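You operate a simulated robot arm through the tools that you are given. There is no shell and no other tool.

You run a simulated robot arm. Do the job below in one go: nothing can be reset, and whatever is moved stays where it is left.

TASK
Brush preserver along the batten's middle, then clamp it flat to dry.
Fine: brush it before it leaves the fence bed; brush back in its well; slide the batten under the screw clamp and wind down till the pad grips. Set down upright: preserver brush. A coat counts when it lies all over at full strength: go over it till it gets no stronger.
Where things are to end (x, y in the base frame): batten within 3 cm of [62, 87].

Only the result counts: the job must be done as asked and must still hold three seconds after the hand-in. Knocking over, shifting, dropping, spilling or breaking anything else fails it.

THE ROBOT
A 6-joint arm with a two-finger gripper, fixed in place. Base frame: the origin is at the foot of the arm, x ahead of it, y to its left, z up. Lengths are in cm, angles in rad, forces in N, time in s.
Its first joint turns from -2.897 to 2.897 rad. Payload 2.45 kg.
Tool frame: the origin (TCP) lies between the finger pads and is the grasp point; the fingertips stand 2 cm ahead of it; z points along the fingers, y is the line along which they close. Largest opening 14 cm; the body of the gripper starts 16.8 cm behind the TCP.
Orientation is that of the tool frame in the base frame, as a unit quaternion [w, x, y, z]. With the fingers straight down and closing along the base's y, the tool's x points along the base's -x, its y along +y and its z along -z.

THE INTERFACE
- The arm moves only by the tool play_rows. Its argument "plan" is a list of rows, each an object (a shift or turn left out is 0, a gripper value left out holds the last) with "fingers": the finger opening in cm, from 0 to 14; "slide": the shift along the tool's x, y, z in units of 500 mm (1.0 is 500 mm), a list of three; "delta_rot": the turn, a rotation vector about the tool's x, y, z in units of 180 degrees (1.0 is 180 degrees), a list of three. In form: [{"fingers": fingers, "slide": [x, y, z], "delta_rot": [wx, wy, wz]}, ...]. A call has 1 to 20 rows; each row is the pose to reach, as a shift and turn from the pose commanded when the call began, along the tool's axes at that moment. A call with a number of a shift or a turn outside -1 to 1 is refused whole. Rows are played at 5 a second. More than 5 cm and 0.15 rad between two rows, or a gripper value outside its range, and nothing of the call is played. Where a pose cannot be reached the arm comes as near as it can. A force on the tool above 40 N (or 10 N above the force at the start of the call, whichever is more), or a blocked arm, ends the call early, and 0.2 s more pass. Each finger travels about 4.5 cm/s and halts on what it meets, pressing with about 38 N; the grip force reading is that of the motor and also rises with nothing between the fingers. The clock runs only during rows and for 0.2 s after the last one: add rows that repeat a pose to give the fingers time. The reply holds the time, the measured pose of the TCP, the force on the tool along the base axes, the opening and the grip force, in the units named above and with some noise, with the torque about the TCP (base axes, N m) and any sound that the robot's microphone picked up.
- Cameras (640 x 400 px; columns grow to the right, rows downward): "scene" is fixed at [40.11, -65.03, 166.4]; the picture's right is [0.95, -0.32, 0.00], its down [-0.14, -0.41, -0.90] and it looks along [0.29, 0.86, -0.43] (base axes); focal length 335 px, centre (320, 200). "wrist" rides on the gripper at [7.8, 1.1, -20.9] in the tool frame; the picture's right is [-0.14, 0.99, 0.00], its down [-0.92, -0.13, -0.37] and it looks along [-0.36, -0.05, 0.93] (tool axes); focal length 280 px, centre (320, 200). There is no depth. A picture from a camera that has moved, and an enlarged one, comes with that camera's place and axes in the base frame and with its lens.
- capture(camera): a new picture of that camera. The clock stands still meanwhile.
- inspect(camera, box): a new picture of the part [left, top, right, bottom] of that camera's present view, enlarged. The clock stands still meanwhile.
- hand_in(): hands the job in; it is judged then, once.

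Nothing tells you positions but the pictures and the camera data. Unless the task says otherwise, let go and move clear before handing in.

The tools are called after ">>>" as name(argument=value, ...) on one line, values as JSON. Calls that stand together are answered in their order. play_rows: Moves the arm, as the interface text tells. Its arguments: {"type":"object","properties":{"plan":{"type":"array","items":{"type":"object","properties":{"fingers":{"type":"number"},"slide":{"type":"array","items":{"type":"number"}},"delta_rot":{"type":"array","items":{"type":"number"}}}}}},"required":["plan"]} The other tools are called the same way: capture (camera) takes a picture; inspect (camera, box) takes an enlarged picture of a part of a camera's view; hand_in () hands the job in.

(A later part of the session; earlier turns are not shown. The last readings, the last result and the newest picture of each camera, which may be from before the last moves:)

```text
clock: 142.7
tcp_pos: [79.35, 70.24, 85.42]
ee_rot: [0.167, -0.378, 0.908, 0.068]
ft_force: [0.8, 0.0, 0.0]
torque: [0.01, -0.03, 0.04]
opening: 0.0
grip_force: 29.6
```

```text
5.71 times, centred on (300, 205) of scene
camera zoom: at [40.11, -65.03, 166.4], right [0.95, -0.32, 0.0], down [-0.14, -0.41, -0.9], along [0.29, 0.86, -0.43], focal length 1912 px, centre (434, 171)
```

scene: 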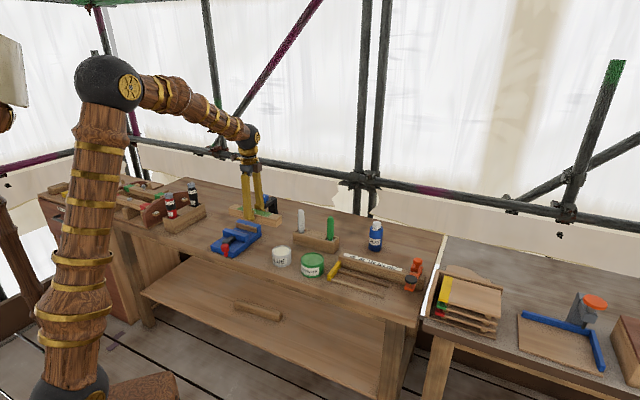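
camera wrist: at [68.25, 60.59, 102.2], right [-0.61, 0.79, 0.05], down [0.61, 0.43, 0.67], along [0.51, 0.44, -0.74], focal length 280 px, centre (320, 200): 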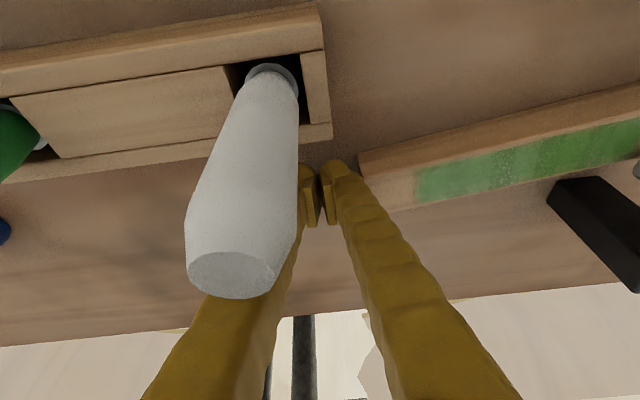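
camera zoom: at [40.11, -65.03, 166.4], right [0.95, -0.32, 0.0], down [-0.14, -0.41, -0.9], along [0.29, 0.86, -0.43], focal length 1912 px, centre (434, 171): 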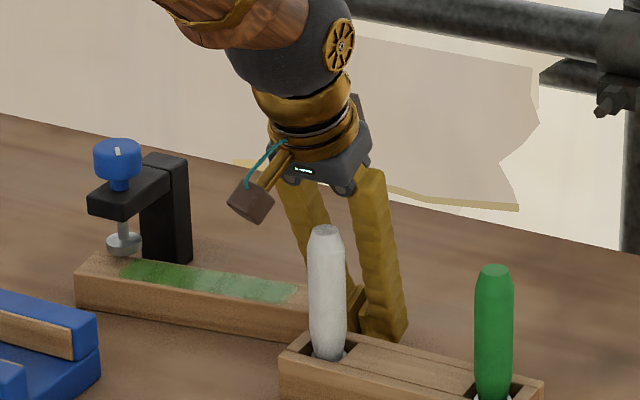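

Free beside the end face. I push along the bench toward the clamp, first 5 cm.

>>> play_rows(plan=[{"slide": [0, 0.015, 0]}, {"slide": [0, 0.03, 0]}, {"slide": [0, 0.045, 0]}, {"slide": [0, 0.06, 0]}, {"slide": [0, 0.08, 0]}, {"slide": [0, 0.1, 0]}, {"slide": [0, 0.1, 0]}])

>>> capture(camera="wrist")

>>> inspect(camera="scene", box=[240, 170, 340, 240])

```text
clock: 144.3
tcp_pos: [75.72, 73.69, 85.33]
ee_rot: [0.167, -0.378, 0.908, 0.069]
ft_force: [-0.5, -1.1, 0.6]
torque: [0.02, -0.02, 0.02]
opening: 0.0
grip_force: 29.3
```

```text
taken
camera wrist: at [64.65, 64.07, 102.11], right [-0.61, 0.79, 0.05], down [0.6, 0.43, 0.67], along [0.51, 0.44, -0.74], focal length 280 px, centre (320, 200)
```

wrist: 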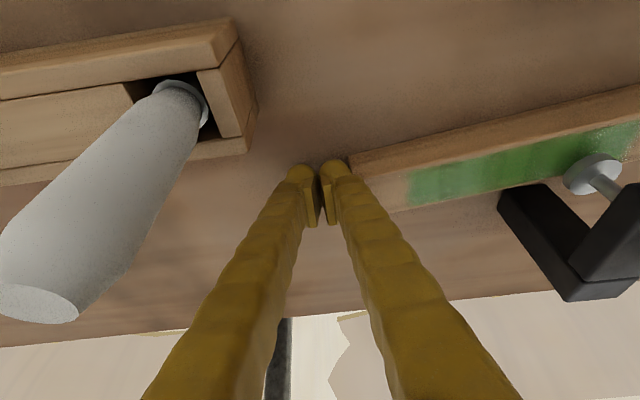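

```text
5.71 times, centred on (290, 205) of scene
camera zoom: at [40.11, -65.03, 166.4], right [0.95, -0.32, 0.0], down [-0.14, -0.41, -0.9], along [0.29, 0.86, -0.43], focal length 1912 px, centre (491, 171)
```

zoom: 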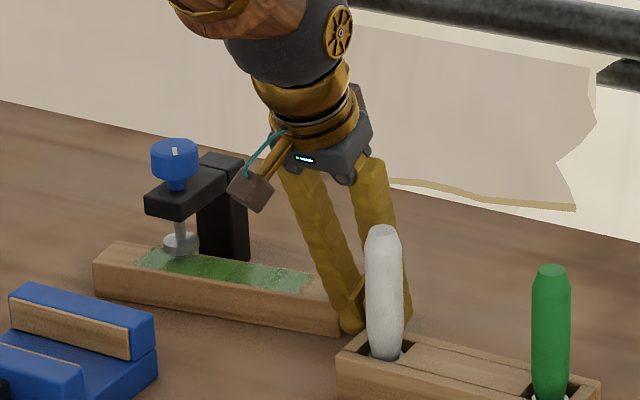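

The batten slides straight. I push the remaining 4.5 cm.

>>> play_rows(plan=[{"slide": [0, 0.018, 0]}, {"slide": [0, 0.036, 0]}, {"slide": [0, 0.054, 0]}, {"slide": [0, 0.072, 0]}, {"slide": [0, 0.09, 0]}, {"slide": [0, 0.09, 0]}])

>>> capture(camera="wrist")

>>> inspect(camera="scene", box=[230, 170, 330, 240])

```text
clock: 145.7
tcp_pos: [72.52, 76.82, 85.34]
ee_rot: [0.166, -0.378, 0.908, 0.068]
ft_force: [0.5, 0.1, 0.1]
torque: [-0.03, -0.02, -0.03]
opening: 0.01
grip_force: 29.5
```

```text
taken
camera wrist: at [61.44, 67.2, 102.12], right [-0.61, 0.79, 0.05], down [0.61, 0.43, 0.67], along [0.51, 0.44, -0.74], focal length 280 px, centre (320, 200)
```

wrist: 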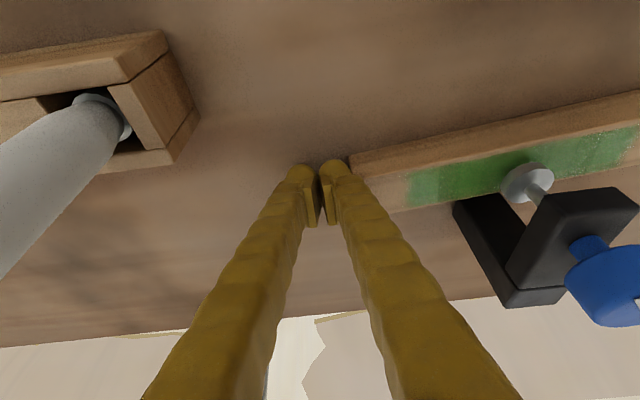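

```text
5.71 times, centred on (280, 205) of scene
camera zoom: at [40.11, -65.03, 166.4], right [0.95, -0.32, 0.0], down [-0.14, -0.41, -0.9], along [0.29, 0.86, -0.43], focal length 1912 px, centre (549, 171)
```

zoom: 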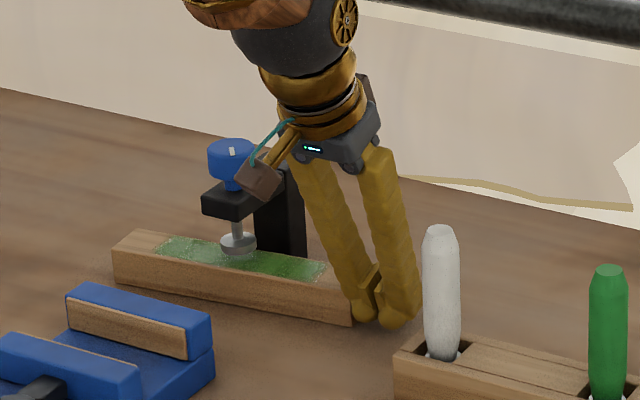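

>>> inspect(camera="wrist", box=[310, 120, 450, 220])

>>> inspect(camera="scene", box=[240, 200, 300, 230])

```text
4.00 times, centred on (380, 170) of wrist
camera zoom: at [61.44, 67.2, 102.12], right [-0.61, 0.79, 0.05], down [0.61, 0.43, 0.67], along [0.51, 0.44, -0.74], focal length 1122 px, centre (80, 320)
```

zoom: 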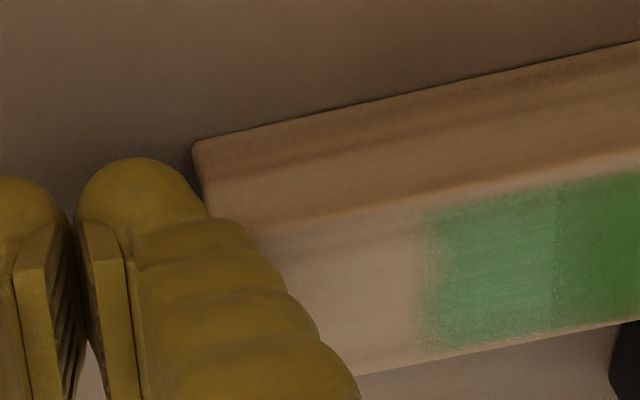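

```text
10.67 times, centred on (270, 215) of scene
camera zoom: at [40.11, -65.03, 166.4], right [0.95, -0.32, 0.0], down [-0.14, -0.41, -0.9], along [0.29, 0.86, -0.43], focal length 3570 px, centre (853, 40)
```

zoom: 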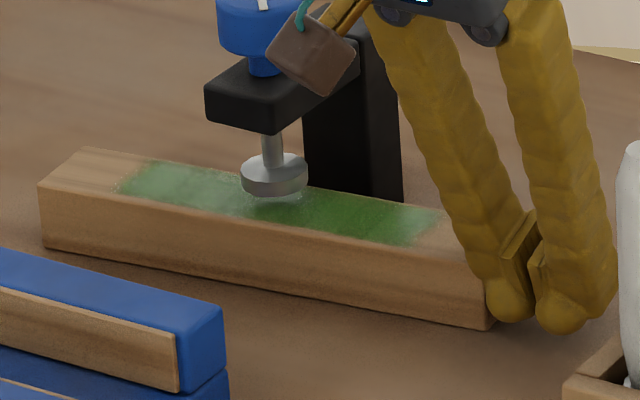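

The batten now sits centred under the pad: I estimate its centre at about (61.8, 87.1), turned about 6°. I withdraw the fingers sideways and up, then look at it and the knob.

>>> play_rows(plan=[{"slide": [0, -0.01, 0]}, {"slide": [0, -0.03, 0]}, {"slide": [-0.0211, -0.03, -0.0562]}, {"slide": [-0.0423, -0.03, -0.1123], "fingers": 3}, {"slide": [-0.0134, -0.03, -0.1685], "fingers": 7}, {"slide": [0.0155, -0.03, -0.2247]}, {"slide": [0.0653, -0.03, -0.2809]}, {"slide": [0.0653, -0.03, -0.2809]}])

>>> capture(camera="wrist")

>>> inspect(camera="scene", box=[230, 180, 310, 240])

```text
clock: 147.5
tcp_pos: [68.22, 70.09, 97.42]
ee_rot: [0.166, -0.378, 0.908, 0.068]
ft_force: [0.0, 0.3, 0.5]
torque: [0.01, -0.02, 0.01]
opening: 7.01
grip_force: 0.1
```

```text
taken
camera wrist: at [57.05, 60.46, 114.25], right [-0.61, 0.79, 0.05], down [0.61, 0.43, 0.67], along [0.51, 0.44, -0.74], focal length 280 px, centre (320, 200)
```

wrist: 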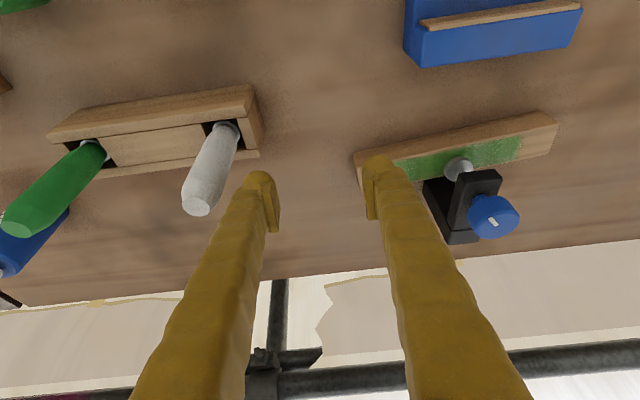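

```text
6.67 times, centred on (270, 210) of scene
camera zoom: at [40.11, -65.03, 166.4], right [0.95, -0.32, 0.0], down [-0.14, -0.41, -0.9], along [0.29, 0.86, -0.43], focal length 2231 px, centre (653, 133)
```

zoom: 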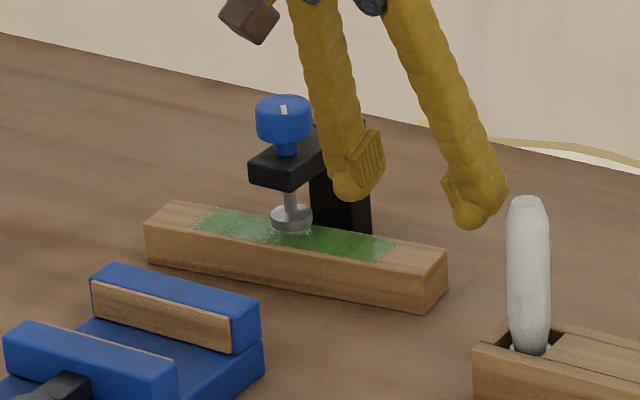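

>>> inspect(camera="wrist", box=[340, 90, 580, 250])

>>> inspect(camera="wrist", box=[420, 140, 540, 250])

```text
2.50 times, centred on (460, 170) of wrist
camera zoom: at [57.05, 60.46, 114.25], right [-0.61, 0.79, 0.05], down [0.61, 0.43, 0.67], along [0.51, 0.44, -0.74], focal length 701 px, centre (-30, 275)
```

zoom: 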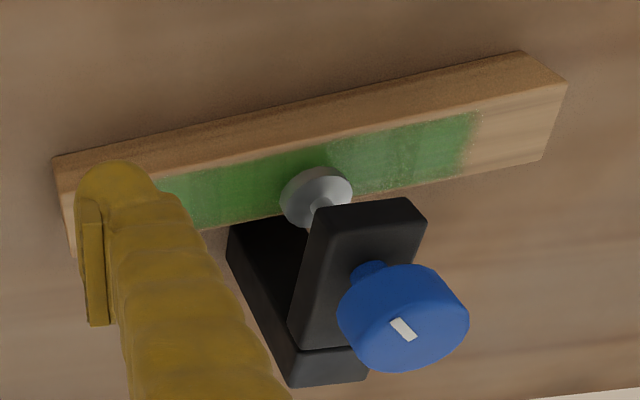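

```text
3.64 times, centred on (480, 195) of wrist
camera zoom: at [57.05, 60.46, 114.25], right [-0.61, 0.79, 0.05], down [0.61, 0.43, 0.67], along [0.51, 0.44, -0.74], focal length 1020 px, centre (-262, 218)
```

zoom: 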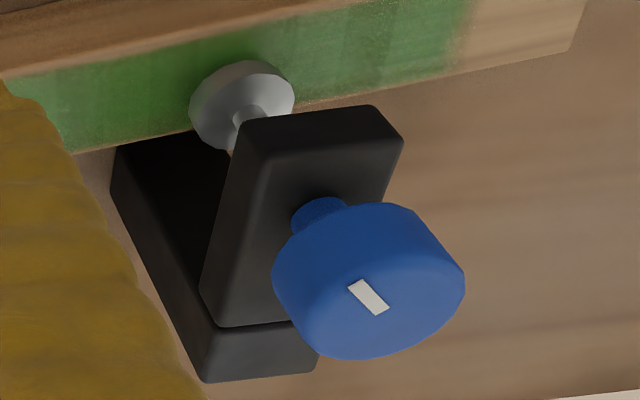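

The batten centre measures about (61.7, 87.5), within tolerance, and the pad is above its middle. The knob top is near z 95.8; I lean the tool to 45° and line up in front of the knob.

>>> play_rows(plan=[{"slide": [-0.0112, 0.0512, -0.0206], "delta_rot": [0, -0.0226, 0]}, {"slide": [-0.0225, 0.1025, -0.0311], "delta_rot": [0, -0.0452, 0]}, {"slide": [-0.0337, 0.1537, -0.0417], "delta_rot": [0, -0.0678, 0]}, {"slide": [-0.0449, 0.2049, -0.0523], "delta_rot": [0, -0.0904, 0]}, {"slide": [-0.0562, 0.2562, -0.0628], "delta_rot": [0, -0.113, 0]}, {"slide": [-0.0674, 0.3074, -0.0634], "delta_rot": [0, -0.1356, 0]}, {"slide": [-0.0674, 0.3074, -0.0634], "delta_rot": [0, -0.1356, 0]}])

>>> capture(camera="wrist")

>>> inspect(camera="scene", box=[200, 140, 340, 250])

```text
clock: 149.1
tcp_pos: [58.59, 82.4, 101.44]
ee_rot: [0.354, -0.355, 0.852, 0.147]
ft_force: [-0.2, -1.0, -0.2]
torque: [0.03, 0.05, 0.02]
opening: 7.0
grip_force: 0.0
```

```text
taken
camera wrist: at [43.51, 68.77, 110.74], right [-0.64, 0.77, 0.1], down [0.36, 0.19, 0.91], along [0.68, 0.61, -0.4], focal length 280 px, centre (320, 200)
```

wrist: 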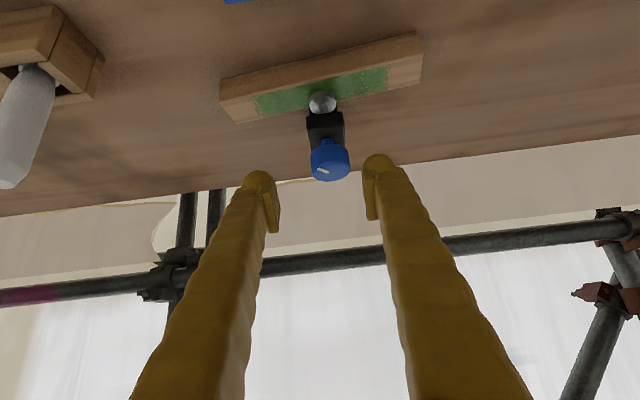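

```text
3.64 times, centred on (270, 195) of scene
camera zoom: at [40.11, -65.03, 166.4], right [0.95, -0.32, 0.0], down [-0.14, -0.41, -0.9], along [0.29, 0.86, -0.43], focal length 1217 px, centre (502, 218)
```

zoom: 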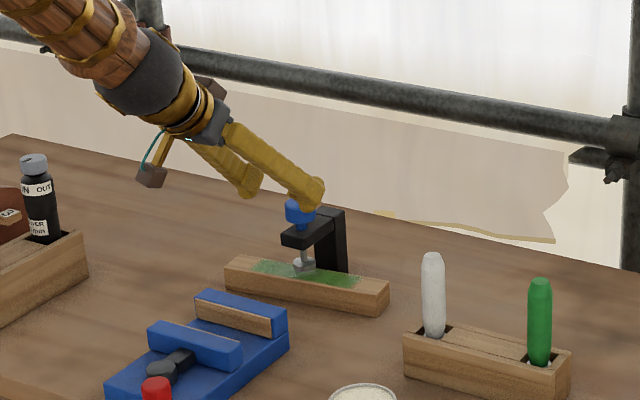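

I test the swing of the hand around the knob's axis: rotate 50° about the vertical while staying back from the knob.

>>> play_rows(plan=[{"slide": [-0.0043, -0.0099, 0.0039], "delta_rot": [-0.0281, 0, -0.0281]}, {"slide": [-0.0087, -0.0198, 0.0079], "delta_rot": [-0.0561, 0, -0.0561]}, {"slide": [-0.013, -0.0297, 0.0118], "delta_rot": [-0.0842, 0, -0.0842]}, {"slide": [-0.0174, -0.0397, 0.0158], "delta_rot": [-0.1122, 0, -0.1122]}, {"slide": [-0.0217, -0.0496, 0.0197], "delta_rot": [-0.1403, 0, -0.1403]}, {"slide": [-0.0261, -0.0595, 0.0237], "delta_rot": [-0.1684, 0, -0.1684]}, {"slide": [-0.0304, -0.0694, 0.0276], "delta_rot": [-0.1964, 0, -0.1964]}, {"slide": [-0.0304, -0.0694, 0.0276], "delta_rot": [-0.1964, 0, -0.1964]}])

>>> capture(camera="wrist")

>>> inspect(camera="scene", box=[200, 140, 340, 250])

```text
clock: 150.9
tcp_pos: [62.59, 81.48, 101.6]
ee_rot: [-0.259, 0.683, -0.622, -0.281]
ft_force: [-0.1, 0.7, -0.3]
torque: [0.0, -0.01, 0.01]
opening: 7.01
grip_force: 0.1
out of reach, approached as far as the arm can: row 2, 3
```

```text
taken
camera wrist: at [63.37, 61.15, 110.81], right [-1.0, 0.01, 0.09], down [0.09, 0.4, 0.91], along [-0.03, 0.92, -0.4], focal length 280 px, centre (320, 200)
```

wrist: 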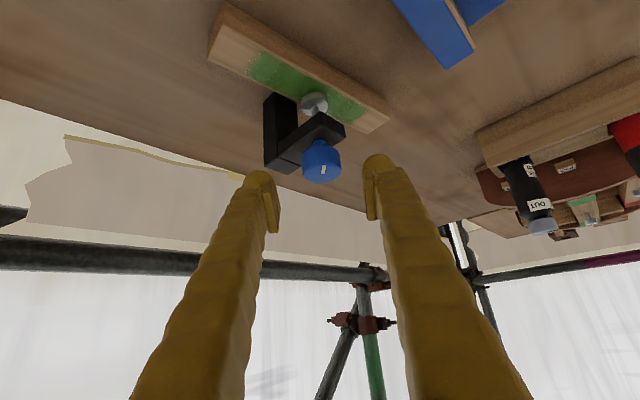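

```text
3.64 times, centred on (270, 195) of scene
camera zoom: at [40.11, -65.03, 166.4], right [0.95, -0.32, 0.0], down [-0.14, -0.41, -0.9], along [0.29, 0.86, -0.43], focal length 1217 px, centre (502, 218)
```

zoom: 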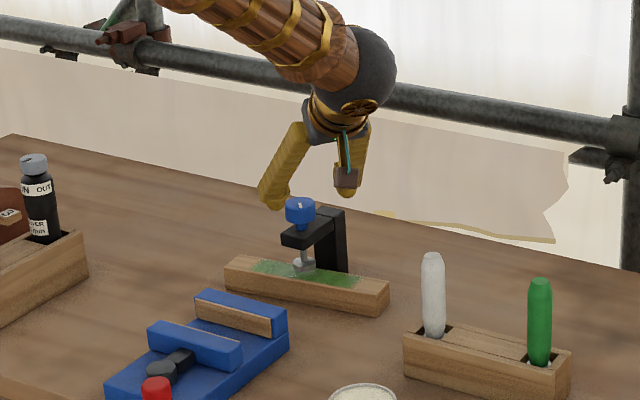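

The hand swung fine and the knob is centred between the fingers. I advance 8 cm along the tool axis to straddle the knob.

>>> play_rows(plan=[{"slide": [0, 0, 0.05]}, {"slide": [0, 0, 0.1]}, {"slide": [0, 0, 0.14]}, {"slide": [0, 0, 0.158]}, {"slide": [0, 0, 0.158]}])

>>> capture(camera="wrist")

>>> inspect(camera="wrist", box=[240, 130, 400, 240])

>>> inspect(camera="scene", box=[240, 170, 320, 230])

```text
clock: 152.1
tcp_pos: [62.13, 87.05, 96.07]
ee_rot: [-0.259, 0.682, -0.623, -0.282]
ft_force: [-0.3, -0.6, -0.8]
torque: [0.02, 0.0, 0.01]
opening: 7.02
grip_force: 0.0
```

```text
taken
camera wrist: at [62.9, 66.77, 105.23], right [-1.0, 0.01, 0.09], down [0.09, 0.4, 0.91], along [-0.03, 0.92, -0.4], focal length 280 px, centre (320, 200)
```

wrist: 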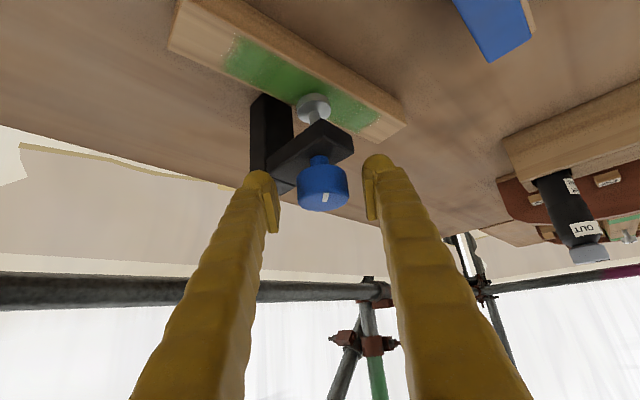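

```text
3.64 times, centred on (320, 185) of wrist
camera zoom: at [62.9, 66.77, 105.23], right [-1.0, 0.01, 0.09], down [0.09, 0.4, 0.91], along [-0.03, 0.92, -0.4], focal length 1020 px, centre (320, 254)
```

zoom: 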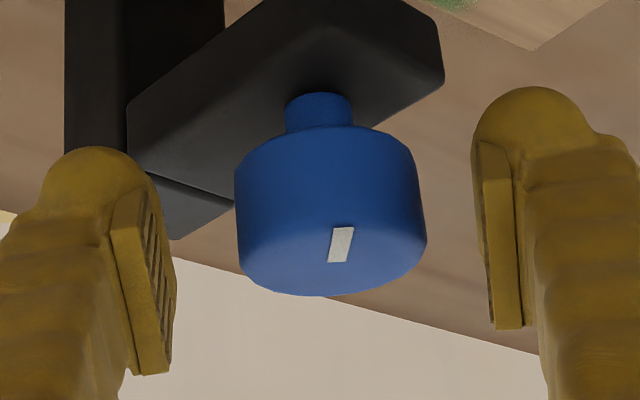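

```text
6.67 times, centred on (280, 200) of scene
camera zoom: at [40.11, -65.03, 166.4], right [0.95, -0.32, 0.0], down [-0.14, -0.41, -0.9], along [0.29, 0.86, -0.43], focal length 2231 px, centre (587, 200)
```

zoom: 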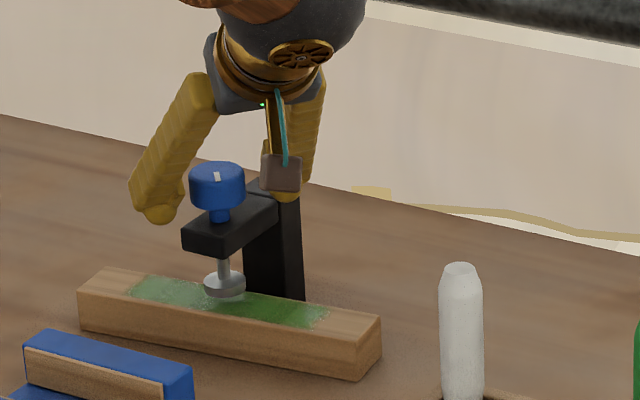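

The knob sits between the fingers with about 2 mm offset. I centre, close on it, and try a first 30° clockwise turn.

>>> play_rows(plan=[{"slide": [0, 0.0048, 0]}, {"slide": [0, 0.0048, 0], "fingers": 5.5}, {"slide": [0, 0.0048, 0], "fingers": 4}, {"slide": [0, 0.0048, 0], "fingers": 2}, {"slide": [0, 0.0048, 0], "fingers": 2}, {"slide": [0, 0.0048, 0], "fingers": 2}])

>>> inspect(camera="wrist", box=[240, 80, 400, 240])

```text
clock: 153.5
tcp_pos: [61.95, 86.96, 96.01]
ee_rot: [-0.259, 0.682, -0.623, -0.282]
ft_force: [4.4, 0.8, -1.9]
torque: [-0.04, -0.36, -0.02]
opening: 4.04
grip_force: 44.8
```

```text
2.50 times, centred on (320, 160) of wrist
camera zoom: at [62.67, 66.64, 105.2], right [-1.0, 0.01, 0.09], down [0.09, 0.4, 0.91], along [-0.03, 0.92, -0.4], focal length 701 px, centre (320, 300)
```

zoom: 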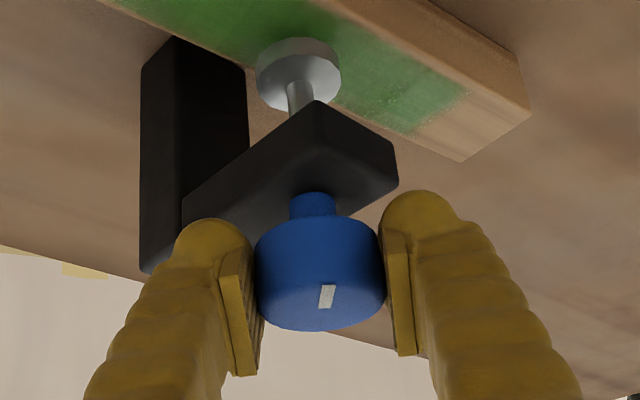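

>>> play_rows(plan=[{"delta_rot": [0.0236, 0, 0.0236], "slide": [0, 0, 0]}, {"delta_rot": [0.0471, 0, 0.0471], "slide": [0, 0, 0]}, {"delta_rot": [0.0707, 0, 0.0707], "slide": [0, 0, 0]}, {"delta_rot": [0.0943, 0, 0.0943], "slide": [0, 0, 0]}, {"delta_rot": [0.1179, 0, 0.1179], "slide": [0, 0, 0]}, {"delta_rot": [0.1179, 0, 0.1179], "slide": [0, 0, 0]}])

>>> inspect(camera="wrist", box=[240, 80, 400, 240])

>>> inspect(camera="scene", box=[240, 180, 300, 230])

```text
clock: 154.9
tcp_pos: [61.75, 86.96, 95.92]
ee_rot: [0.324, -0.498, 0.778, 0.206]
ft_force: [-4.1, -7.5, 4.9]
torque: [-0.27, -0.33, 0.0]
opening: 4.04
grip_force: 45.3
```

```text
2.50 times, centred on (320, 160) of wrist
camera zoom: at [52.19, 69.01, 105.17], right [-0.86, 0.5, 0.1], down [0.28, 0.3, 0.91], along [0.43, 0.81, -0.4], focal length 701 px, centre (320, 300)
```

zoom: 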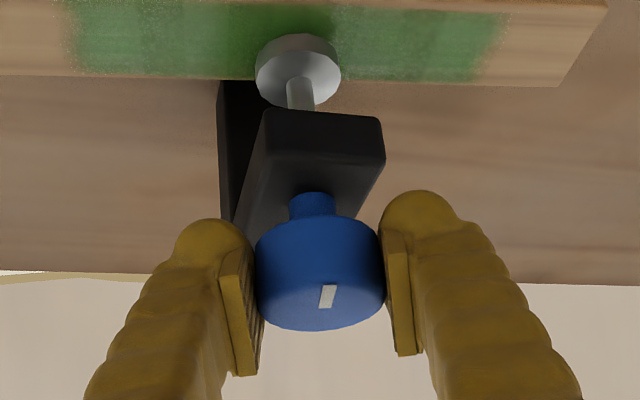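

```text
8.00 times, centred on (270, 205) of scene
camera zoom: at [40.11, -65.03, 166.4], right [0.95, -0.32, 0.0], down [-0.14, -0.41, -0.9], along [0.29, 0.86, -0.43], focal length 2677 px, centre (720, 160)
```

zoom: 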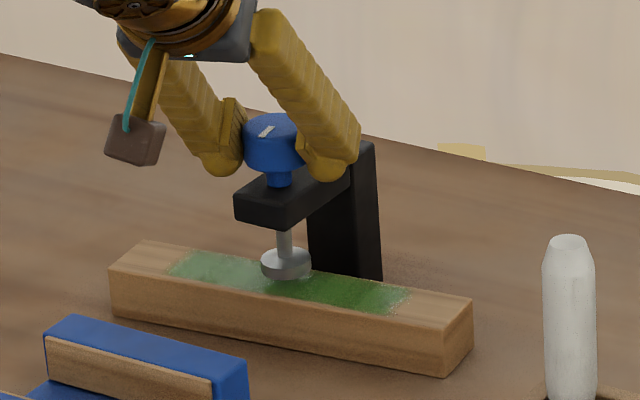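

The knob turns with the grip. I continue clockwise through the middle of the range and watch for reach problems and pad movement.

>>> play_rows(plan=[{"delta_rot": [0.0236, 0, 0.0236], "slide": [0, 0, 0]}, {"delta_rot": [0.0471, 0, 0.0471], "slide": [0, 0, 0]}, {"delta_rot": [0.0707, 0, 0.0707], "slide": [0, 0, 0]}, {"delta_rot": [0.0943, 0, 0.0943], "slide": [0, 0, 0]}, {"delta_rot": [0.1179, 0, 0.1179], "slide": [0, 0, 0]}, {"delta_rot": [0.1414, 0, 0.1414], "slide": [0, 0, 0]}, {"delta_rot": [0.165, 0, 0.165], "slide": [0, 0, 0]}, {"delta_rot": [0.1886, 0, 0.1886], "slide": [0, 0, 0]}, {"delta_rot": [0.2122, 0, 0.2122], "slide": [0, 0, 0]}, {"delta_rot": [0.2122, 0, 0.2122], "slide": [0, 0, 0]}])

>>> inspect(camera="wrist", box=[240, 80, 400, 240])

>>> inspect(camera="scene", box=[240, 180, 300, 230])

```text
clock: 155.6
tcp_pos: [61.6, 86.98, 95.97]
ee_rot: [0.332, -0.433, 0.818, 0.184]
ft_force: [3.0, -3.8, -0.4]
torque: [-0.09, -0.27, 0.02]
opening: 3.96
grip_force: 45.3
out of reach, approached as far as the arm can: row 2, 3
stopped in row 3: the force on the tool passed its limit at 61 N (the readings are from after the stop); the commanded pose is now the measured one
```

```text
2.50 times, centred on (320, 160) of wrist
camera zoom: at [49.56, 70.73, 105.36], right [-0.77, 0.63, 0.11], down [0.34, 0.25, 0.91], along [0.55, 0.73, -0.41], focal length 701 px, centre (320, 300)
```

zoom: 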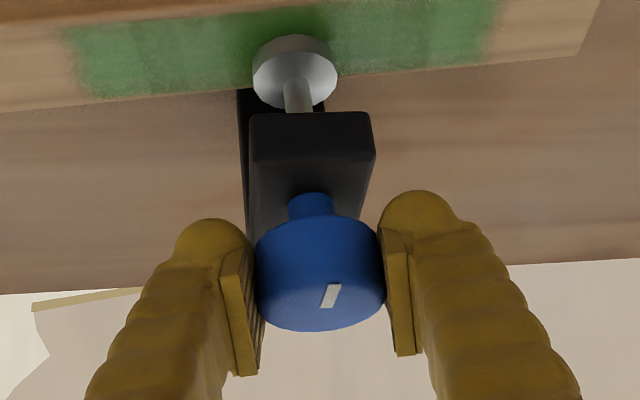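

```text
8.00 times, centred on (270, 205) of scene
camera zoom: at [40.11, -65.03, 166.4], right [0.95, -0.32, 0.0], down [-0.14, -0.41, -0.9], along [0.29, 0.86, -0.43], focal length 2677 px, centre (720, 160)
```

zoom: 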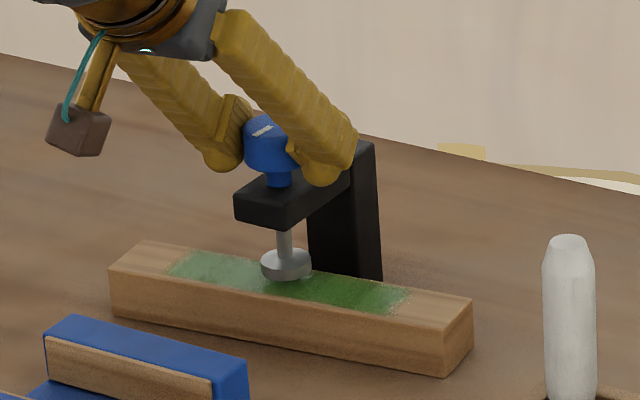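

Turning straight through the arm's wrist alignment point causes side forces at this 45° lean. I release, back off, and switch to a steeper 32° lean that avoids that alignment.

>>> play_rows(plan=[{"slide": [0, 0, 0], "fingers": 5}, {"slide": [0, 0, 0], "fingers": 7}, {"slide": [0, 0, -0.05], "fingers": 7}, {"slide": [0, 0, -0.11]}, {"slide": [0, 0, -0.16]}, {"slide": [0, 0, -0.16]}])

>>> play_rows(plan=[{"slide": [-0.0122, -0.0027, 0.0026], "delta_rot": [0, 0.0231, 0]}, {"slide": [-0.0243, -0.0055, 0.0052], "delta_rot": [0, 0.0463, 0]}, {"slide": [-0.0365, -0.0082, 0.0078], "delta_rot": [0, 0.0694, 0]}, {"slide": [-0.0365, -0.0082, 0.0078], "delta_rot": [0, 0.0694, 0]}])

>>> capture(camera="wrist")

>>> inspect(camera="scene", box=[240, 180, 300, 230])

```text
clock: 157.0
tcp_pos: [58.55, 82.41, 101.64]
ee_rot: [0.332, -0.432, 0.818, 0.185]
ft_force: [0.6, -0.1, 0.1]
torque: [0.02, -0.02, -0.01]
opening: 7.0
grip_force: 0.1
```

```text
clock: 158.0
tcp_pos: [59.76, 83.25, 102.67]
ee_rot: [0.241, -0.45, 0.849, 0.135]
ft_force: [0.2, -0.4, -0.3]
torque: [0.0, 0.0, 0.0]
opening: 6.97
grip_force: 0.1
```

```text
taken
camera wrist: at [49.21, 69.2, 116.19], right [-0.76, 0.65, 0.09], down [0.44, 0.41, 0.8], along [0.48, 0.64, -0.59], focal length 280 px, centre (320, 200)
```

wrist: 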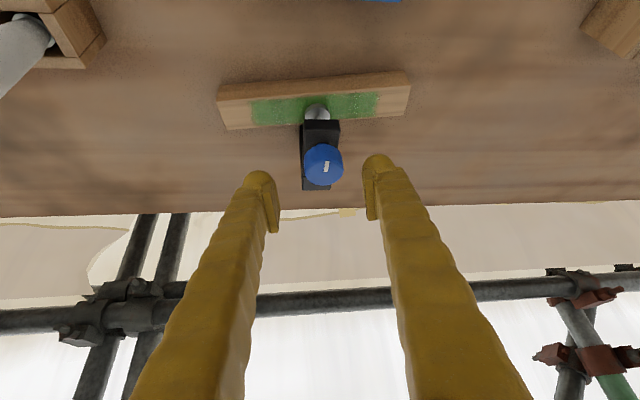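

```text
8.00 times, centred on (270, 205) of scene
camera zoom: at [40.11, -65.03, 166.4], right [0.95, -0.32, 0.0], down [-0.14, -0.41, -0.9], along [0.29, 0.86, -0.43], focal length 2677 px, centre (720, 160)
```

zoom: 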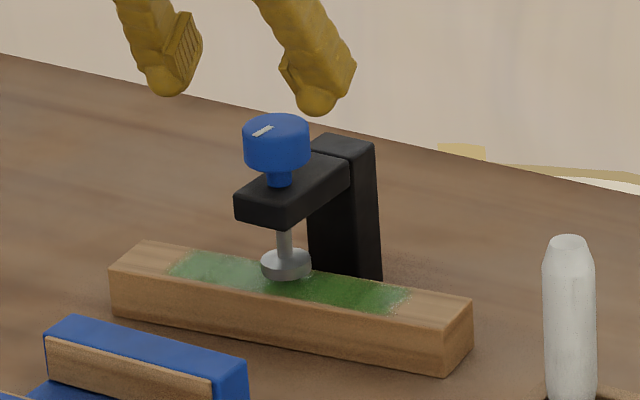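

>>> inspect(camera="scene", box=[250, 180, 300, 230])

>>> inspect(camera="wrist", box=[260, 90, 380, 210])

```text
8.00 times, centred on (275, 205) of scene
camera zoom: at [40.11, -65.03, 166.4], right [0.95, -0.32, 0.0], down [-0.14, -0.41, -0.9], along [0.29, 0.86, -0.43], focal length 2677 px, centre (680, 160)
```

zoom: 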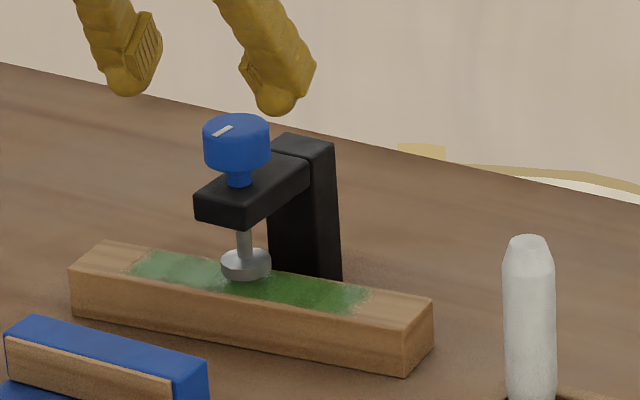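

```text
3.33 times, centred on (320, 150) of wrist
camera zoom: at [49.21, 69.2, 116.19], right [-0.76, 0.65, 0.09], down [0.44, 0.41, 0.8], along [0.48, 0.64, -0.59], focal length 935 px, centre (320, 367)
```

zoom: 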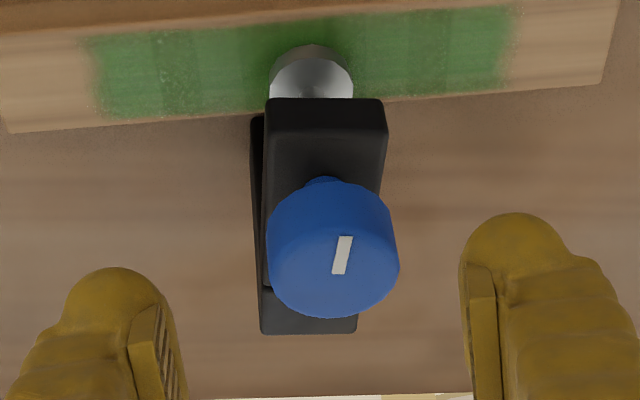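

I swing the hand to the far side of its range at this lean, still backed off from the knob.

>>> play_rows(plan=[{"slide": [-0.003, -0.0092, 0.0019], "delta_rot": [-0.0207, 0, -0.0329]}, {"slide": [-0.006, -0.0183, 0.0038], "delta_rot": [-0.0413, 0, -0.0659]}, {"slide": [-0.0089, -0.0275, 0.0056], "delta_rot": [-0.062, 0, -0.0988]}, {"slide": [-0.0119, -0.0366, 0.0075], "delta_rot": [-0.0826, 0, -0.1318]}, {"slide": [-0.0149, -0.0458, 0.0094], "delta_rot": [-0.1033, 0, -0.1647]}, {"slide": [-0.0149, -0.0458, 0.0094], "delta_rot": [-0.1033, 0, -0.1647]}])

>>> capture(camera="wrist")

```text
clock: 159.4
tcp_pos: [62.27, 82.78, 102.57]
ee_rot: [-0.194, 0.684, -0.673, -0.204]
ft_force: [-0.1, 0.8, -1.0]
torque: [0.0, 0.02, -0.01]
opening: 6.99
grip_force: 0.1
```

```text
taken
camera wrist: at [61.56, 64.97, 116.01], right [-0.99, 0.1, 0.08], down [0.12, 0.58, 0.81], along [0.03, 0.81, -0.59], focal length 280 px, centre (320, 200)
```

wrist: 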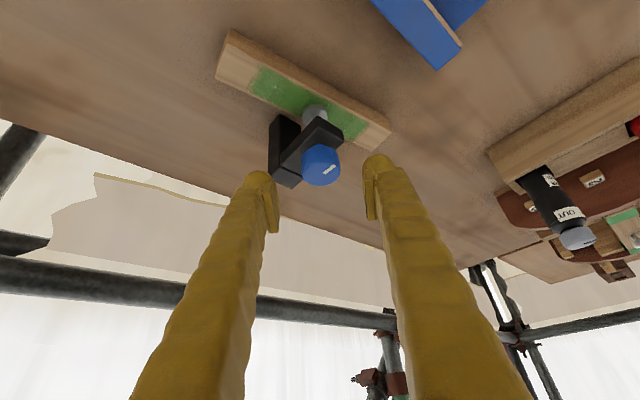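

Aligned. I advance onto the knob and close.

>>> play_rows(plan=[{"slide": [0, 0, 0.05], "fingers": 7}, {"slide": [0, 0, 0.1]}, {"slide": [0, 0, 0.14]}, {"slide": [0, 0.001, 0.158]}, {"slide": [0, 0.001, 0.158], "fingers": 5.5}, {"slide": [0, 0.001, 0.158], "fingers": 4}, {"slide": [0, 0.001, 0.158], "fingers": 2}, {"slide": [0, 0.001, 0.158], "fingers": 2}, {"slide": [0, 0.001, 0.158], "fingers": 2}])

>>> inspect(camera="wrist", box=[240, 80, 400, 240])

```text
clock: 161.6
tcp_pos: [61.88, 87.16, 95.86]
ee_rot: [-0.191, 0.684, -0.673, -0.204]
ft_force: [-3.2, -5.5, 3.3]
torque: [-0.17, 0.25, -0.01]
opening: 4.02
grip_force: 44.6
stopped in row 9: the force on the tool passed its limit at 41 N (the readings are from after the stop); the commanded pose is now the measured one
```

```text
2.50 times, centred on (320, 160) of wrist
camera zoom: at [61.39, 69.25, 109.3], right [-0.99, 0.09, 0.09], down [0.13, 0.58, 0.8], along [0.03, 0.81, -0.59], focal length 701 px, centre (320, 300)
```

zoom: 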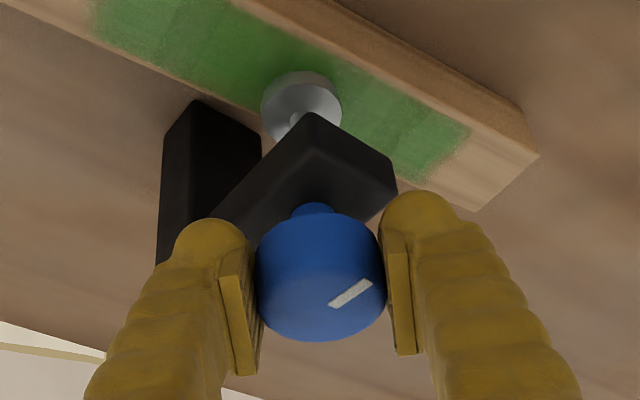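

Gripped and recentred. I turn the knob 78° clockwise in one stroke.

>>> play_rows(plan=[{"delta_rot": [0.0233, 0, 0.0365]}, {"delta_rot": [0.0467, 0, 0.073]}, {"delta_rot": [0.07, 0, 0.1095]}, {"delta_rot": [0.0934, 0, 0.146]}, {"delta_rot": [0.1167, 0, 0.1825]}, {"delta_rot": [0.1401, 0, 0.2191]}, {"delta_rot": [0.1634, 0, 0.2556]}, {"delta_rot": [0.1868, 0, 0.2921]}, {"delta_rot": [0.2101, 0, 0.3286]}, {"delta_rot": [0.2335, 0, 0.3651]}, {"delta_rot": [0.2335, 0, 0.3651]}])

>>> inspect(camera="wrist", box=[240, 80, 400, 240])

>>> inspect(camera="scene", box=[250, 180, 300, 230])

```text
clock: 163.2
tcp_pos: [61.6, 87.23, 95.86]
ee_rot: [0.258, -0.312, 0.91, 0.092]
ft_force: [-7.5, -1.8, 3.1]
torque: [-0.01, 0.23, -0.01]
opening: 3.97
grip_force: 45.4
stopped in row 8: the force on the tool passed its limit at 43 N (the readings are from after the stop); the commanded pose is now the measured one
```

```text
2.50 times, centred on (320, 160) of wrist
camera zoom: at [47.18, 77.14, 109.47], right [-0.52, 0.85, 0.08], down [0.54, 0.26, 0.8], along [0.66, 0.46, -0.6], focal length 701 px, centre (320, 300)
```

zoom: 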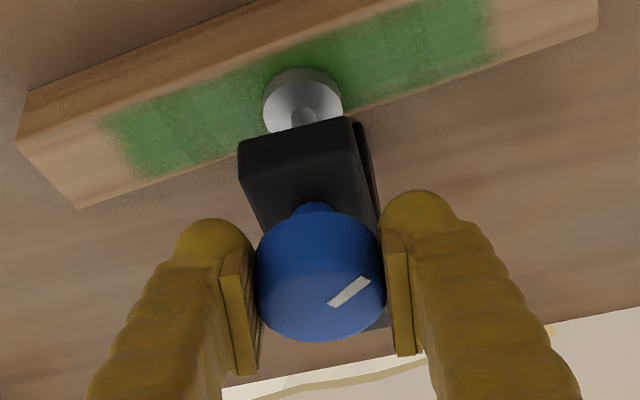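

```text
8.00 times, centred on (275, 205) of scene
camera zoom: at [40.11, -65.03, 166.4], right [0.95, -0.32, 0.0], down [-0.14, -0.41, -0.9], along [0.29, 0.86, -0.43], focal length 2677 px, centre (680, 160)
```

zoom: 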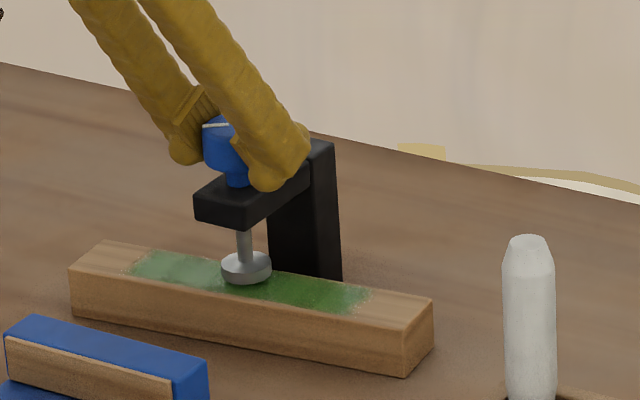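

>>> inspect(camera="scene", box=[254, 198, 284, 222])

>>> play_rows(plan=[{"delta_rot": [0.0233, 0, 0.0365]}, {"delta_rot": [0.0467, 0, 0.073]}, {"delta_rot": [0.07, 0, 0.1095]}, {"delta_rot": [0.0817, 0, 0.1278]}, {"delta_rot": [0.0817, 0, 0.1278]}])

>>> inspect(camera="scene", box=[254, 198, 284, 222])

```text
16.00 times, centred on (269, 210) of scene
camera zoom: at [40.11, -65.03, 166.4], right [0.95, -0.32, 0.0], down [-0.14, -0.41, -0.9], along [0.29, 0.86, -0.43], focal length 5354 px, centre (1136, 40)
```

zoom: 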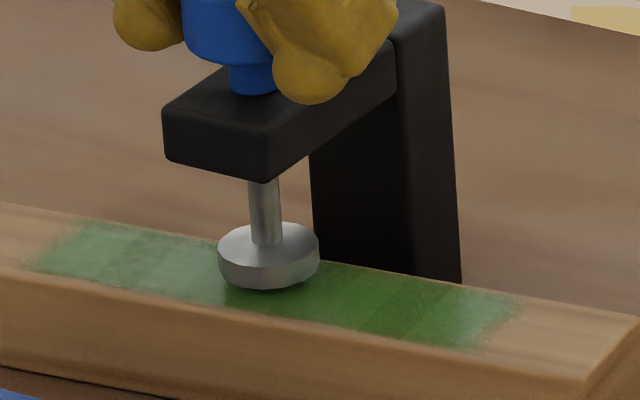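

```text
clock: 164.4
tcp_pos: [61.66, 87.33, 95.76]
ee_rot: [0.274, -0.088, 0.957, 0.027]
ft_force: [7.9, 19.6, 7.8]
torque: [0.42, -0.09, 0.05]
opening: 3.96
grip_force: 44.9
```

```text
16.00 times, centred on (269, 210) of scene
camera zoom: at [40.11, -65.03, 166.4], right [0.95, -0.32, 0.0], down [-0.14, -0.41, -0.9], along [0.29, 0.86, -0.43], focal length 5354 px, centre (1136, 40)
```

zoom: 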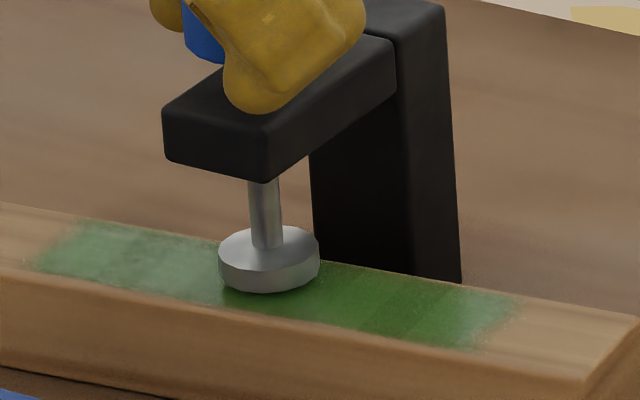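

The pad is moving down: about 1.7 cm per turn by estimate, clockwise lowers. I open, swing back around the knob, and re-grip for the next stroke.

>>> play_rows(plan=[{"slide": [0, 0, 0], "fingers": 5}, {"slide": [-0.0027, 0, 0.0011], "fingers": 6.6}, {"slide": [-0.0054, 0.0003, 0.0022], "fingers": 6.6}, {"slide": [-0.0054, 0.0003, 0.0022], "delta_rot": [-0.0239, 0, -0.0381]}, {"slide": [-0.0054, 0.0003, 0.0022], "delta_rot": [-0.0478, 0, -0.0762]}, {"slide": [-0.0054, 0.0003, 0.0022], "delta_rot": [-0.0717, 0, -0.1144]}, {"slide": [-0.0054, 0.0003, 0.0022], "delta_rot": [-0.0956, 0, -0.1525]}, {"slide": [-0.0054, 0.0003, 0.0022], "delta_rot": [-0.1196, 0, -0.1906]}, {"slide": [-0.0054, 0.0003, 0.0022], "delta_rot": [-0.1435, 0, -0.2287]}, {"slide": [-0.0054, 0.0003, 0.0022], "delta_rot": [-0.1674, 0, -0.2668]}, {"slide": [-0.0054, 0.0003, 0.0022], "delta_rot": [-0.1913, 0, -0.305]}, {"slide": [-0.0054, 0.0003, 0.0022], "delta_rot": [-0.2152, 0, -0.3431]}, {"slide": [-0.0054, 0.0003, 0.0022], "delta_rot": [-0.2391, 0, -0.3812]}, {"slide": [-0.0054, 0.0003, 0.0022], "delta_rot": [-0.2391, 0, -0.3812]}])

>>> inspect(camera="wrist", box=[240, 80, 400, 240])

>>> inspect(camera="scene", box=[250, 180, 300, 230])

```text
clock: 167.4
tcp_pos: [62.03, 87.14, 95.88]
ee_rot: [-0.191, 0.689, -0.669, -0.202]
ft_force: [1.2, 0.2, 0.4]
torque: [-0.02, 0.01, 0.04]
opening: 6.57
grip_force: 0.1
```

```text
2.50 times, centred on (320, 160) of wrist
camera zoom: at [61.63, 69.48, 109.46], right [-0.99, 0.09, 0.08], down [0.12, 0.59, 0.8], along [0.02, 0.8, -0.59], focal length 701 px, centre (320, 300)
```

zoom: 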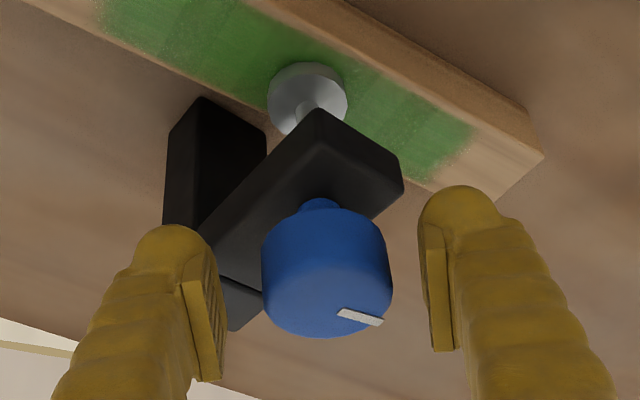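

```text
8.00 times, centred on (275, 205) of scene
camera zoom: at [40.11, -65.03, 166.4], right [0.95, -0.32, 0.0], down [-0.14, -0.41, -0.9], along [0.29, 0.86, -0.43], focal length 2677 px, centre (680, 160)
```

zoom: 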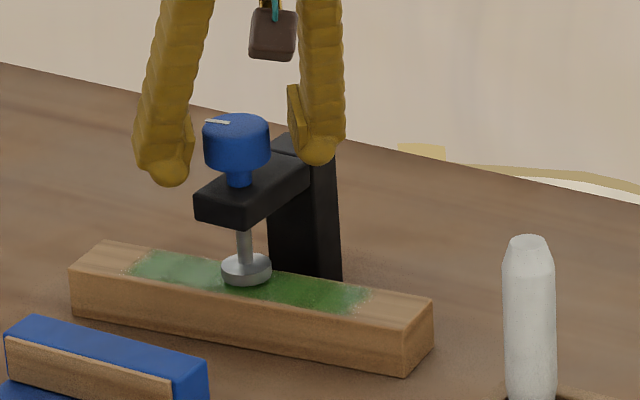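

The knob stays at its height while the pad descends. I recentre, close, and make another 82° clockwise stroke.

>>> play_rows(plan=[{"slide": [-0.0052, 0.0036, 0.0032], "fingers": 6}, {"slide": [-0.0052, 0.0036, 0.0032], "fingers": 4.5}, {"slide": [-0.0052, 0.0036, 0.0032], "fingers": 2}, {"slide": [-0.0052, 0.0036, 0.0032], "fingers": 2}, {"slide": [-0.0052, 0.0036, 0.0032], "delta_rot": [0.022, 0, 0.0351]}, {"slide": [-0.0052, 0.0036, 0.0032], "delta_rot": [0.044, 0, 0.0702]}, {"slide": [-0.0052, 0.0036, 0.0032], "delta_rot": [0.066, 0, 0.1052]}, {"slide": [-0.0052, 0.0036, 0.0032], "delta_rot": [0.088, 0, 0.1403]}, {"slide": [-0.0052, 0.0036, 0.0032], "delta_rot": [0.11, 0, 0.1754]}, {"slide": [-0.0052, 0.0036, 0.0032], "delta_rot": [0.1321, 0, 0.2105]}, {"slide": [-0.0052, 0.0036, 0.0032], "delta_rot": [0.1541, 0, 0.2456]}, {"slide": [-0.0052, 0.0036, 0.0032], "delta_rot": [0.1761, 0, 0.2807]}, {"slide": [-0.0052, 0.0036, 0.0032], "delta_rot": [0.1981, 0, 0.3157]}, {"slide": [-0.0052, 0.0036, 0.0032], "delta_rot": [0.2201, 0, 0.3508]}, {"slide": [-0.0052, 0.0036, 0.0032], "delta_rot": [0.2421, 0, 0.3859]}, {"slide": [-0.0052, 0.0036, 0.0032], "delta_rot": [0.2421, 0, 0.3859]}])

>>> inspect(camera="scene", box=[254, 198, 284, 222])

>>> inspect(camera="wrist", box=[240, 80, 400, 240])

```text
clock: 170.1
tcp_pos: [61.94, 87.54, 95.88]
ee_rot: [0.263, -0.268, 0.924, 0.076]
ft_force: [1.7, -5.7, -0.2]
torque: [-0.03, -0.15, 0.0]
opening: 3.98
grip_force: 45.2
stopped in row 13: the force on the tool passed its limit at 44 N (the readings are from after the stop); the commanded pose is now the measured one
```

```text
16.00 times, centred on (269, 210) of scene
camera zoom: at [40.11, -65.03, 166.4], right [0.95, -0.32, 0.0], down [-0.14, -0.41, -0.9], along [0.29, 0.86, -0.43], focal length 5354 px, centre (1136, 40)
```

zoom: 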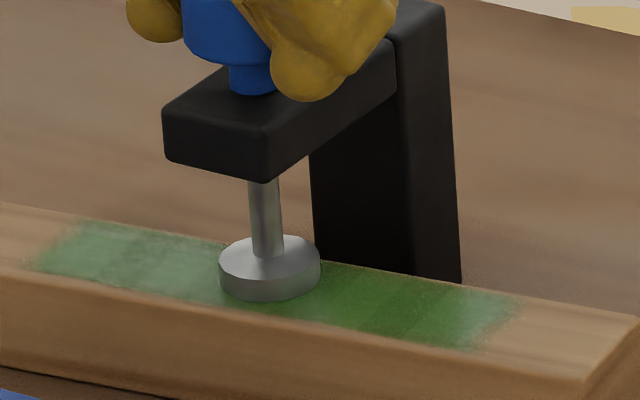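

```text
2.50 times, centred on (320, 160) of wrist
camera zoom: at [46.46, 78.9, 109.54], right [-0.43, 0.9, 0.07], down [0.57, 0.21, 0.8], along [0.7, 0.38, -0.6], focal length 701 px, centre (320, 300)
```

zoom: 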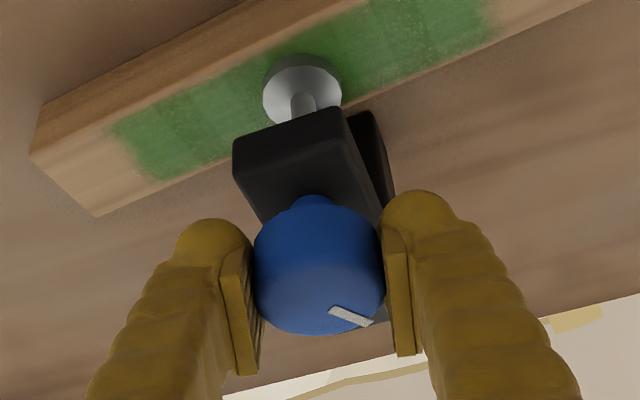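

The pad is clearly lower. I continue the rest of this stroke.

>>> play_rows(plan=[{"slide": [0.001, 0, 0], "delta_rot": [0.0216, 0, 0.0345]}, {"slide": [0.001, 0, 0], "delta_rot": [0.0433, 0, 0.069]}, {"slide": [0.001, 0, 0], "delta_rot": [0.0649, 0, 0.1035]}, {"slide": [0.001, 0, 0], "delta_rot": [0.0649, 0, 0.1035]}])

>>> inspect(camera="scene", box=[254, 198, 284, 222])

```text
clock: 171.1
tcp_pos: [61.92, 87.38, 95.79]
ee_rot: [0.274, -0.085, 0.958, 0.024]
ft_force: [18.5, -17.0, 11.2]
torque: [-0.14, -0.25, 0.05]
opening: 3.96
grip_force: 45.5
```

```text
16.00 times, centred on (269, 210) of scene
camera zoom: at [40.11, -65.03, 166.4], right [0.95, -0.32, 0.0], down [-0.14, -0.41, -0.9], along [0.29, 0.86, -0.43], focal length 5354 px, centre (1136, 40)
```

zoom: 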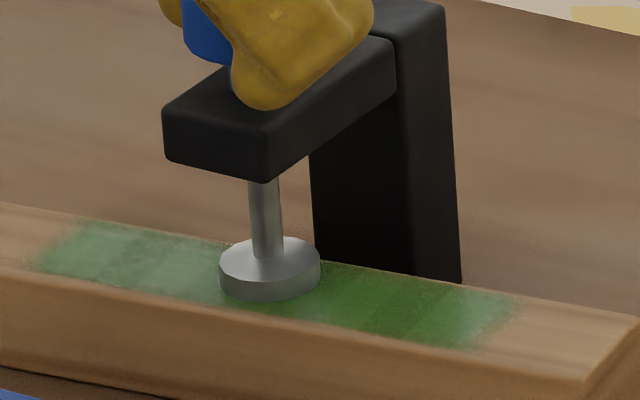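

>>> inspect(camera="wrist", box=[240, 80, 400, 240])

>>> inspect(camera="scene", box=[262, 208, 277, 220])

```text
2.50 times, centred on (320, 160) of wrist
camera zoom: at [44.4, 85.35, 109.52], right [-0.06, 1.0, 0.07], down [0.6, -0.02, 0.8], along [0.8, 0.09, -0.6], focal length 701 px, centre (320, 300)
```

zoom: 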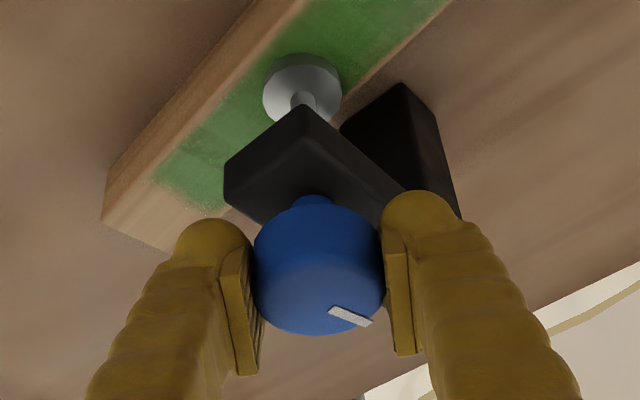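

```text
16.00 times, centred on (270, 214) of scene
camera zoom: at [40.11, -65.03, 166.4], right [0.95, -0.32, 0.0], down [-0.14, -0.41, -0.9], along [0.29, 0.86, -0.43], focal length 5354 px, centre (1128, -24)
```

zoom: 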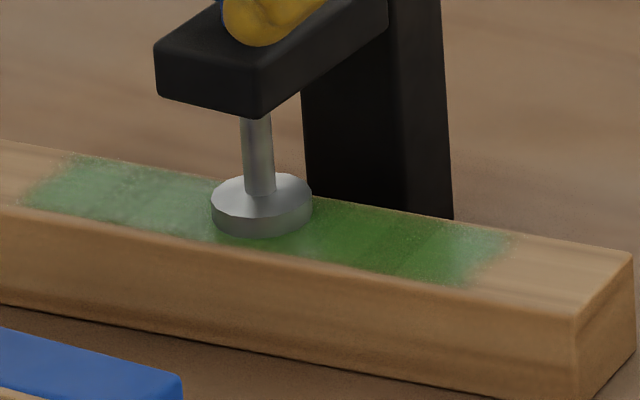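

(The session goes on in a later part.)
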